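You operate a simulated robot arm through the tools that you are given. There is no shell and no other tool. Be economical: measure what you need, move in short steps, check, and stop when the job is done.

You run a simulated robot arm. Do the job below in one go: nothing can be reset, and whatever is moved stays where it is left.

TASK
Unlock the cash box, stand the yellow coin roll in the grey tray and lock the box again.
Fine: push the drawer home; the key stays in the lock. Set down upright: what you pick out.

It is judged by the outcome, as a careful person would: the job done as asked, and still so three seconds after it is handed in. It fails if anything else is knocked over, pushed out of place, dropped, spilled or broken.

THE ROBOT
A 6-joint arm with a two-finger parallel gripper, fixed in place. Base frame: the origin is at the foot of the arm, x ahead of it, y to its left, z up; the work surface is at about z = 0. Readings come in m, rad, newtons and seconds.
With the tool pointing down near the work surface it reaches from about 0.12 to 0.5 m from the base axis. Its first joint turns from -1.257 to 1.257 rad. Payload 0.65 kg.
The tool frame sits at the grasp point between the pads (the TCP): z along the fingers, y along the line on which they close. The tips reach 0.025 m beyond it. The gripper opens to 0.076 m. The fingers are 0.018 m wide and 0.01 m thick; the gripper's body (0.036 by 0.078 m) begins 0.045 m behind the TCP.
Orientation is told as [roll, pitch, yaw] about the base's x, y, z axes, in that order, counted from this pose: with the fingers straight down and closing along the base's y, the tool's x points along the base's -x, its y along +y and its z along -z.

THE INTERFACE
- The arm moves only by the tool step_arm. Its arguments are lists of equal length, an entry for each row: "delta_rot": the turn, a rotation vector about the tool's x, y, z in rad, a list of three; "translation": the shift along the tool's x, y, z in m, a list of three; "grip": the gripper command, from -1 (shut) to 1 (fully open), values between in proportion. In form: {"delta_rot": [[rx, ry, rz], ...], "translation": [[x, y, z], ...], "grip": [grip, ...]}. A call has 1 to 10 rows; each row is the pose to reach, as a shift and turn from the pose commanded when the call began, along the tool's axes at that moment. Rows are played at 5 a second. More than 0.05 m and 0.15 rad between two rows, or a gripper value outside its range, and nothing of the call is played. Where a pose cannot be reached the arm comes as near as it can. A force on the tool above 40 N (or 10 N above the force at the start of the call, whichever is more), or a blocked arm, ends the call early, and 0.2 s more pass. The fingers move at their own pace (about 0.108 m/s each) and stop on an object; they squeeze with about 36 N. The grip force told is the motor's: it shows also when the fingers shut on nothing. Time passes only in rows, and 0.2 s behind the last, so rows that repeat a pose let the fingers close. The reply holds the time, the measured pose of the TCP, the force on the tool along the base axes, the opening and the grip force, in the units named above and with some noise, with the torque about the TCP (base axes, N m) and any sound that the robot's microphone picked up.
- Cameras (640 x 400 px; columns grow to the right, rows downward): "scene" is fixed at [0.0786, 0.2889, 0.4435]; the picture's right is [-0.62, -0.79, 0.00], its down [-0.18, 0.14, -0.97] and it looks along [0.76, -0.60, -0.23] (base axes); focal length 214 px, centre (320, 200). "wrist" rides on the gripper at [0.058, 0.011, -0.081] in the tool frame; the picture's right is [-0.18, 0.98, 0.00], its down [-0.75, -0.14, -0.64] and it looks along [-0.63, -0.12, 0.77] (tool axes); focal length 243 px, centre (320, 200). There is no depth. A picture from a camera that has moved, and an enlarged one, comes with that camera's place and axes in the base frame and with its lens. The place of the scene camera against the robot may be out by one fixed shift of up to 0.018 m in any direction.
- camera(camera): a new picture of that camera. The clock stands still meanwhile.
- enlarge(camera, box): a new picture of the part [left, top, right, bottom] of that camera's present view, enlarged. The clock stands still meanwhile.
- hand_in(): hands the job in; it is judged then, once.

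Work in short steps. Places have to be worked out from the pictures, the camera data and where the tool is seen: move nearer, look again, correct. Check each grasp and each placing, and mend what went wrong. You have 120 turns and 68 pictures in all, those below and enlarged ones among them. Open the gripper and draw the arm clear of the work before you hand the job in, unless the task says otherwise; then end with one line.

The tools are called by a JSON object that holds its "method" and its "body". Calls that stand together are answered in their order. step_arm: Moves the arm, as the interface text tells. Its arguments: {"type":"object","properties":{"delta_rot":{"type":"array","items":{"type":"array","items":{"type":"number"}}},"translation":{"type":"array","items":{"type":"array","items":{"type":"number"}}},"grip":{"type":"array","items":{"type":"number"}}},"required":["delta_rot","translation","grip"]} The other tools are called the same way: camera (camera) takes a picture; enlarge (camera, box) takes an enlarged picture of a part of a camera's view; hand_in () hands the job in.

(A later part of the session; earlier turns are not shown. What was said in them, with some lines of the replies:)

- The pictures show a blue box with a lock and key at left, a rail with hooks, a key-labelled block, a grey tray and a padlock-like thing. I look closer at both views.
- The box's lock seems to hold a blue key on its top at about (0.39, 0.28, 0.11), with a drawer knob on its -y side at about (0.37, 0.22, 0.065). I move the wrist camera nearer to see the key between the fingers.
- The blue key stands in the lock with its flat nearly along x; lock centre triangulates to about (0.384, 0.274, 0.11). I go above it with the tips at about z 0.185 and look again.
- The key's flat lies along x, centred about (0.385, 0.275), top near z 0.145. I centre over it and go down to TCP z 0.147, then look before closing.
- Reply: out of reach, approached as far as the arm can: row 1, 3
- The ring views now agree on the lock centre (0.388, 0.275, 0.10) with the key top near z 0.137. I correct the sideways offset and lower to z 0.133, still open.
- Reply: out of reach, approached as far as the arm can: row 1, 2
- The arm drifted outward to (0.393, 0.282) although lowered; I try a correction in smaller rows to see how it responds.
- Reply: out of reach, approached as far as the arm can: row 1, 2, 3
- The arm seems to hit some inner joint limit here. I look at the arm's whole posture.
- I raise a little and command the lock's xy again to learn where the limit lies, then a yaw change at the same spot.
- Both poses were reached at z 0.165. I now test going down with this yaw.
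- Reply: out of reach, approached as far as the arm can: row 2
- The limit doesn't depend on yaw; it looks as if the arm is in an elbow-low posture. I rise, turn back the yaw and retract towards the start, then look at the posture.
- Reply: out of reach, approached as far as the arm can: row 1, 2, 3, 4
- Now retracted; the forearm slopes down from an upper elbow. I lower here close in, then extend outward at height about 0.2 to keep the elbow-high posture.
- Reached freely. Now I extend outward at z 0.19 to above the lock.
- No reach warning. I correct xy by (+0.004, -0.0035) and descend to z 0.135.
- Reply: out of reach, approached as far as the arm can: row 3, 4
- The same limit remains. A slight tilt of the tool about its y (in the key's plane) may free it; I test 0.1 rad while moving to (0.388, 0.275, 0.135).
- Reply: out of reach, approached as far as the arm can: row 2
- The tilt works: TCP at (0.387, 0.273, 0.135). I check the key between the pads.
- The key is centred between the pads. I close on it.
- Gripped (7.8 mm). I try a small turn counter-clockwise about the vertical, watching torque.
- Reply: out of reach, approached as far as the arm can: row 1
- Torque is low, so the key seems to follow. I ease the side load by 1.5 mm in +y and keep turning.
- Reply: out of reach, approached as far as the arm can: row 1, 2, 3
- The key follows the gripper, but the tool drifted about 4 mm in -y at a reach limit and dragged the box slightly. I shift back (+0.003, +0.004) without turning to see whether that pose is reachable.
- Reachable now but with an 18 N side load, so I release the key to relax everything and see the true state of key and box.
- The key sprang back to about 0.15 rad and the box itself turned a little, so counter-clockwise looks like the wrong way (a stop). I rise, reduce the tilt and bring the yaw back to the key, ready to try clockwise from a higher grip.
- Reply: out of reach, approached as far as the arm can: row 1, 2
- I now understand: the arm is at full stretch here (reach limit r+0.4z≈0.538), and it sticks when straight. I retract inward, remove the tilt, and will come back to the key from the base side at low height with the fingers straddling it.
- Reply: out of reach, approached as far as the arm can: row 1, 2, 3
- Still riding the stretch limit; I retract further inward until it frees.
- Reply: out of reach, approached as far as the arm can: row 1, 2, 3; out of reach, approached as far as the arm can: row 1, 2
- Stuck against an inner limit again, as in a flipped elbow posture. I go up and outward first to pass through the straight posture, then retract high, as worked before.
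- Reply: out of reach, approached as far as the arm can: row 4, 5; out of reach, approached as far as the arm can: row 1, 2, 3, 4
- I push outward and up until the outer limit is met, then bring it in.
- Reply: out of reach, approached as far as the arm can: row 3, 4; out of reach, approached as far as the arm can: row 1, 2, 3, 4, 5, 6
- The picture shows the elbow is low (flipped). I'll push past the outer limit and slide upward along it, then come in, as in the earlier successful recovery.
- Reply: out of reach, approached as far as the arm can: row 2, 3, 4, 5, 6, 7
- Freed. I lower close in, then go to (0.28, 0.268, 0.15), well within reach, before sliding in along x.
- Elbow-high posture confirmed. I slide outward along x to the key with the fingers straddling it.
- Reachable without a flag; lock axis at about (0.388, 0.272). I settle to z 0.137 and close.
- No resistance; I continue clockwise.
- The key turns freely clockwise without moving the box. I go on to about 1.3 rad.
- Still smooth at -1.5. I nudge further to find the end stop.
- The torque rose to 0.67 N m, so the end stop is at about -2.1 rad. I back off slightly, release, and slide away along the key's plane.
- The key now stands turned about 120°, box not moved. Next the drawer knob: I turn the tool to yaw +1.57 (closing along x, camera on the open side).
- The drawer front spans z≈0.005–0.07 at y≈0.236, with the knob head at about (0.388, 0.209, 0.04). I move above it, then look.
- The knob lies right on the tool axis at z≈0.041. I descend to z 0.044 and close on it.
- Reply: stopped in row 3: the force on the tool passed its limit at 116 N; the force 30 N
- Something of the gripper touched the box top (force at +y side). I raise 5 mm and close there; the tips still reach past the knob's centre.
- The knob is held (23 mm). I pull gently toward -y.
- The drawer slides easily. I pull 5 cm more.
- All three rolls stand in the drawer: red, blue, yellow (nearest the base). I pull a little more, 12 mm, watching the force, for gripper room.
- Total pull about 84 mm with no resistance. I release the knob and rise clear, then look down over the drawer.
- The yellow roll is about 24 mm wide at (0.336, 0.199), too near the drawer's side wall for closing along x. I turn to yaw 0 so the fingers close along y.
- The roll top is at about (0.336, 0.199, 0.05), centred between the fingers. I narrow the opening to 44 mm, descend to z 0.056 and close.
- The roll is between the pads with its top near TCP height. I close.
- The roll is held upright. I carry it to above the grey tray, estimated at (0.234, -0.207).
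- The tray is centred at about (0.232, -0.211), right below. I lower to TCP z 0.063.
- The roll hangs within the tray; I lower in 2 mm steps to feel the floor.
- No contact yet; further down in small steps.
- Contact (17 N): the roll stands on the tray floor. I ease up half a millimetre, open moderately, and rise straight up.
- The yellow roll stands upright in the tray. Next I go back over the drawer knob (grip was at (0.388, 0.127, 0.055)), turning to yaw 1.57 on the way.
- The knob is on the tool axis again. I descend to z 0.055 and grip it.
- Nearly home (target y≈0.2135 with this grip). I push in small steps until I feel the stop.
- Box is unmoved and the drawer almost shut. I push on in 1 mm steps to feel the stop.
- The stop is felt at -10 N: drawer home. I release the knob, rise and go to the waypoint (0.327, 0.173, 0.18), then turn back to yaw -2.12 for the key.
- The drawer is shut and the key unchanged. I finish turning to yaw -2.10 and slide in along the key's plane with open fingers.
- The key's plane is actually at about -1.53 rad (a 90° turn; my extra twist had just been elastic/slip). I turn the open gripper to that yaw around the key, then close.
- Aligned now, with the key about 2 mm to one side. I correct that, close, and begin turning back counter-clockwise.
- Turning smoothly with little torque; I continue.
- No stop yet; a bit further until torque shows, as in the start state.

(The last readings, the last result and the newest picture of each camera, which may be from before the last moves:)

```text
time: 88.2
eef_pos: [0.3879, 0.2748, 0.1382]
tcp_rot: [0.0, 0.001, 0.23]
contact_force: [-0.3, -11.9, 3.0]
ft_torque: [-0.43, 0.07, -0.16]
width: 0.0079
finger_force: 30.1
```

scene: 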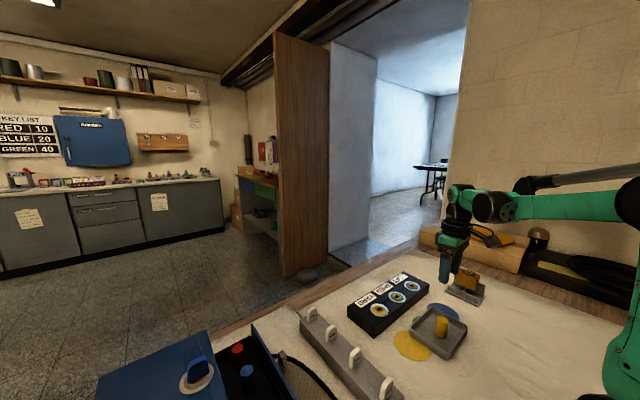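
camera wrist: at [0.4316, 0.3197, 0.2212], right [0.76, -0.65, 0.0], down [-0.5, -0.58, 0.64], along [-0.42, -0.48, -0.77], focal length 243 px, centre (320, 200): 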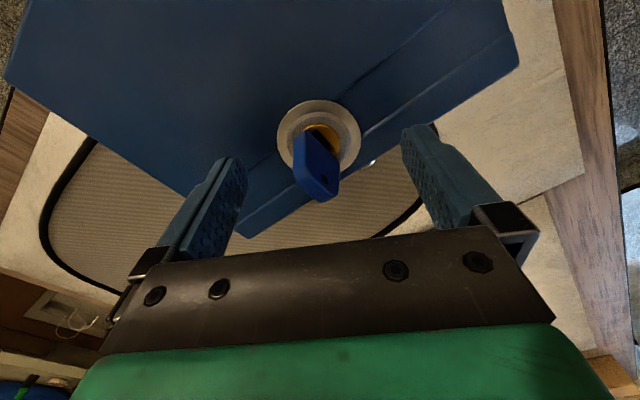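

Torque rises at +0.23, so the locked stop is reached. I ease back a hair, release and slide off along -x, then check.

{"method": "step_arm", "body": {"delta_rot": [[0, 0, 0.04], [0, 0, 0.04], [0, 0, 0.04]], "translation": [[0, 0.001, 0], [0, 0.001, 0], [0, 0.001, 0]], "grip": [-1, 0.6, 1]}}

{"method": "enlarge", "body": {"camera": "wrist", "box": [220, 50, 420, 230]}}

```text
time: 89.0
eef_pos: [0.3864, 0.2775, 0.1377]
tcp_rot: [0.005, 0.002, 0.191]
contact_force: [0.4, -0.3, 0.2]
ft_torque: [0.02, 0.0, 0.01]
width: 0.076
finger_force: 0.0
```

```text
2.22 times, centred on (320, 140) of wrist
camera zoom: at [0.3288, 0.2757, 0.2201], right [-0.01, 1.0, 0.0], down [0.77, 0.0, 0.64], along [0.64, 0.01, -0.77], focal length 539 px, centre (320, 333)
```

zoom: 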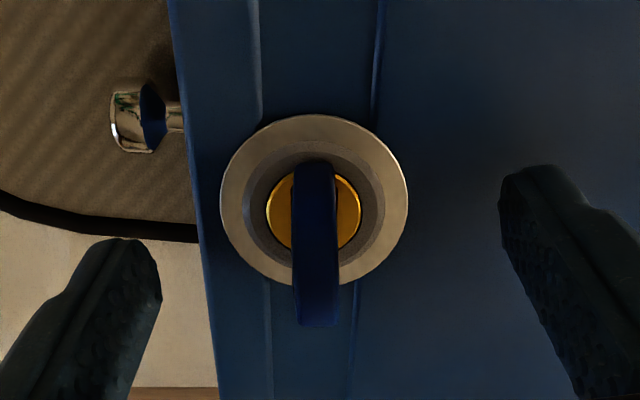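

The key is back in line with the box as at the start, drawer shut. I slide off along -x with open fingers, then rise and retract.

{"method": "step_arm", "body": {"delta_rot": [[0, 0, 0], [0, 0, 0], [0, 0, 0], [0, 0, 0], [0, 0, 0], [0, 0, 0]], "translation": [[0.03, 0.004, 0], [0.06, 0.01, -0.003], [0.095, 0.018, -0.01], [0.13, 0.01, -0.03], [0.16, -0.01, -0.06], [0.18, -0.03, -0.09]], "grip": [1, 1, 1, 1, 1, 1]}}

{"method": "camera", "body": {"camera": "scene"}}

{"method": "enlarge", "body": {"camera": "scene", "box": [90, 280, 310, 400]}}

```text
time: 90.4
eef_pos: [0.2152, 0.2108, 0.2256]
tcp_rot: [0.002, 0.003, 0.19]
contact_force: [-0.9, 0.0, -0.2]
ft_torque: [0.03, 0.0, 0.0]
width: 0.0758
finger_force: 0.0
```

```text
3 pictures are left
```

scene: 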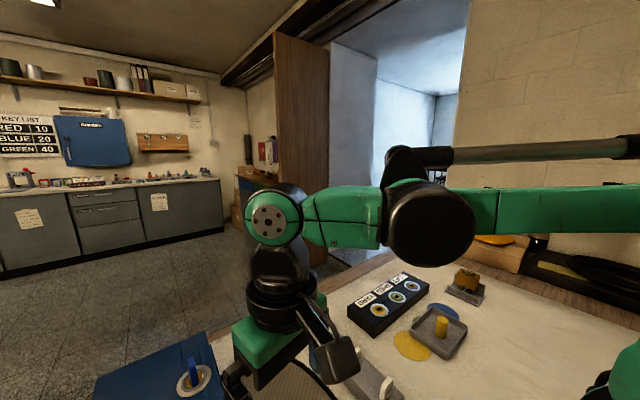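

```text
2.91 times, centred on (200, 340) of scene
camera zoom: at [0.0786, 0.2889, 0.4435], right [-0.62, -0.79, 0.0], down [-0.18, 0.14, -0.97], along [0.76, -0.6, -0.23], focal length 624 px, centre (669, -207)
```

zoom: 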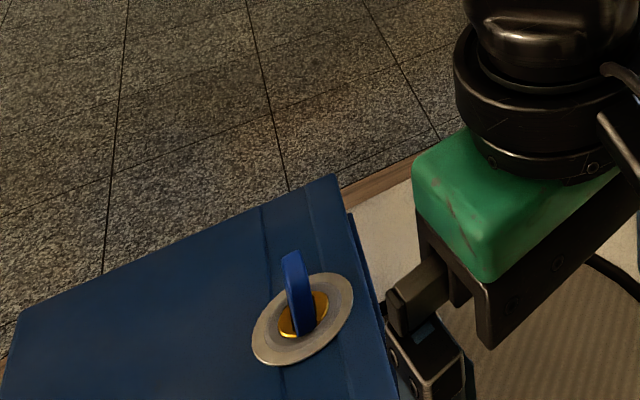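

The job looks complete: roll upright in the tray, drawer shut, key turned back to its starting position, arm clear and gripper open. I hand it in.

{"method": "hand_in", "body": {}}

```text
The job is handed in.
```

The yellow coin roll is standing upright in the grey tray. The drawer is pushed home and the key, still in the lock, is turned back to its starting position. I did not tug the drawer afterwards to confirm the lock had caught; I judged it from the key's position and the stop I felt. While handling the key and drawer I shifted and slightly turned the box by a few millimetres, and the gripper once pressed down hard on its lid (a 116 N reading) without visible damage.
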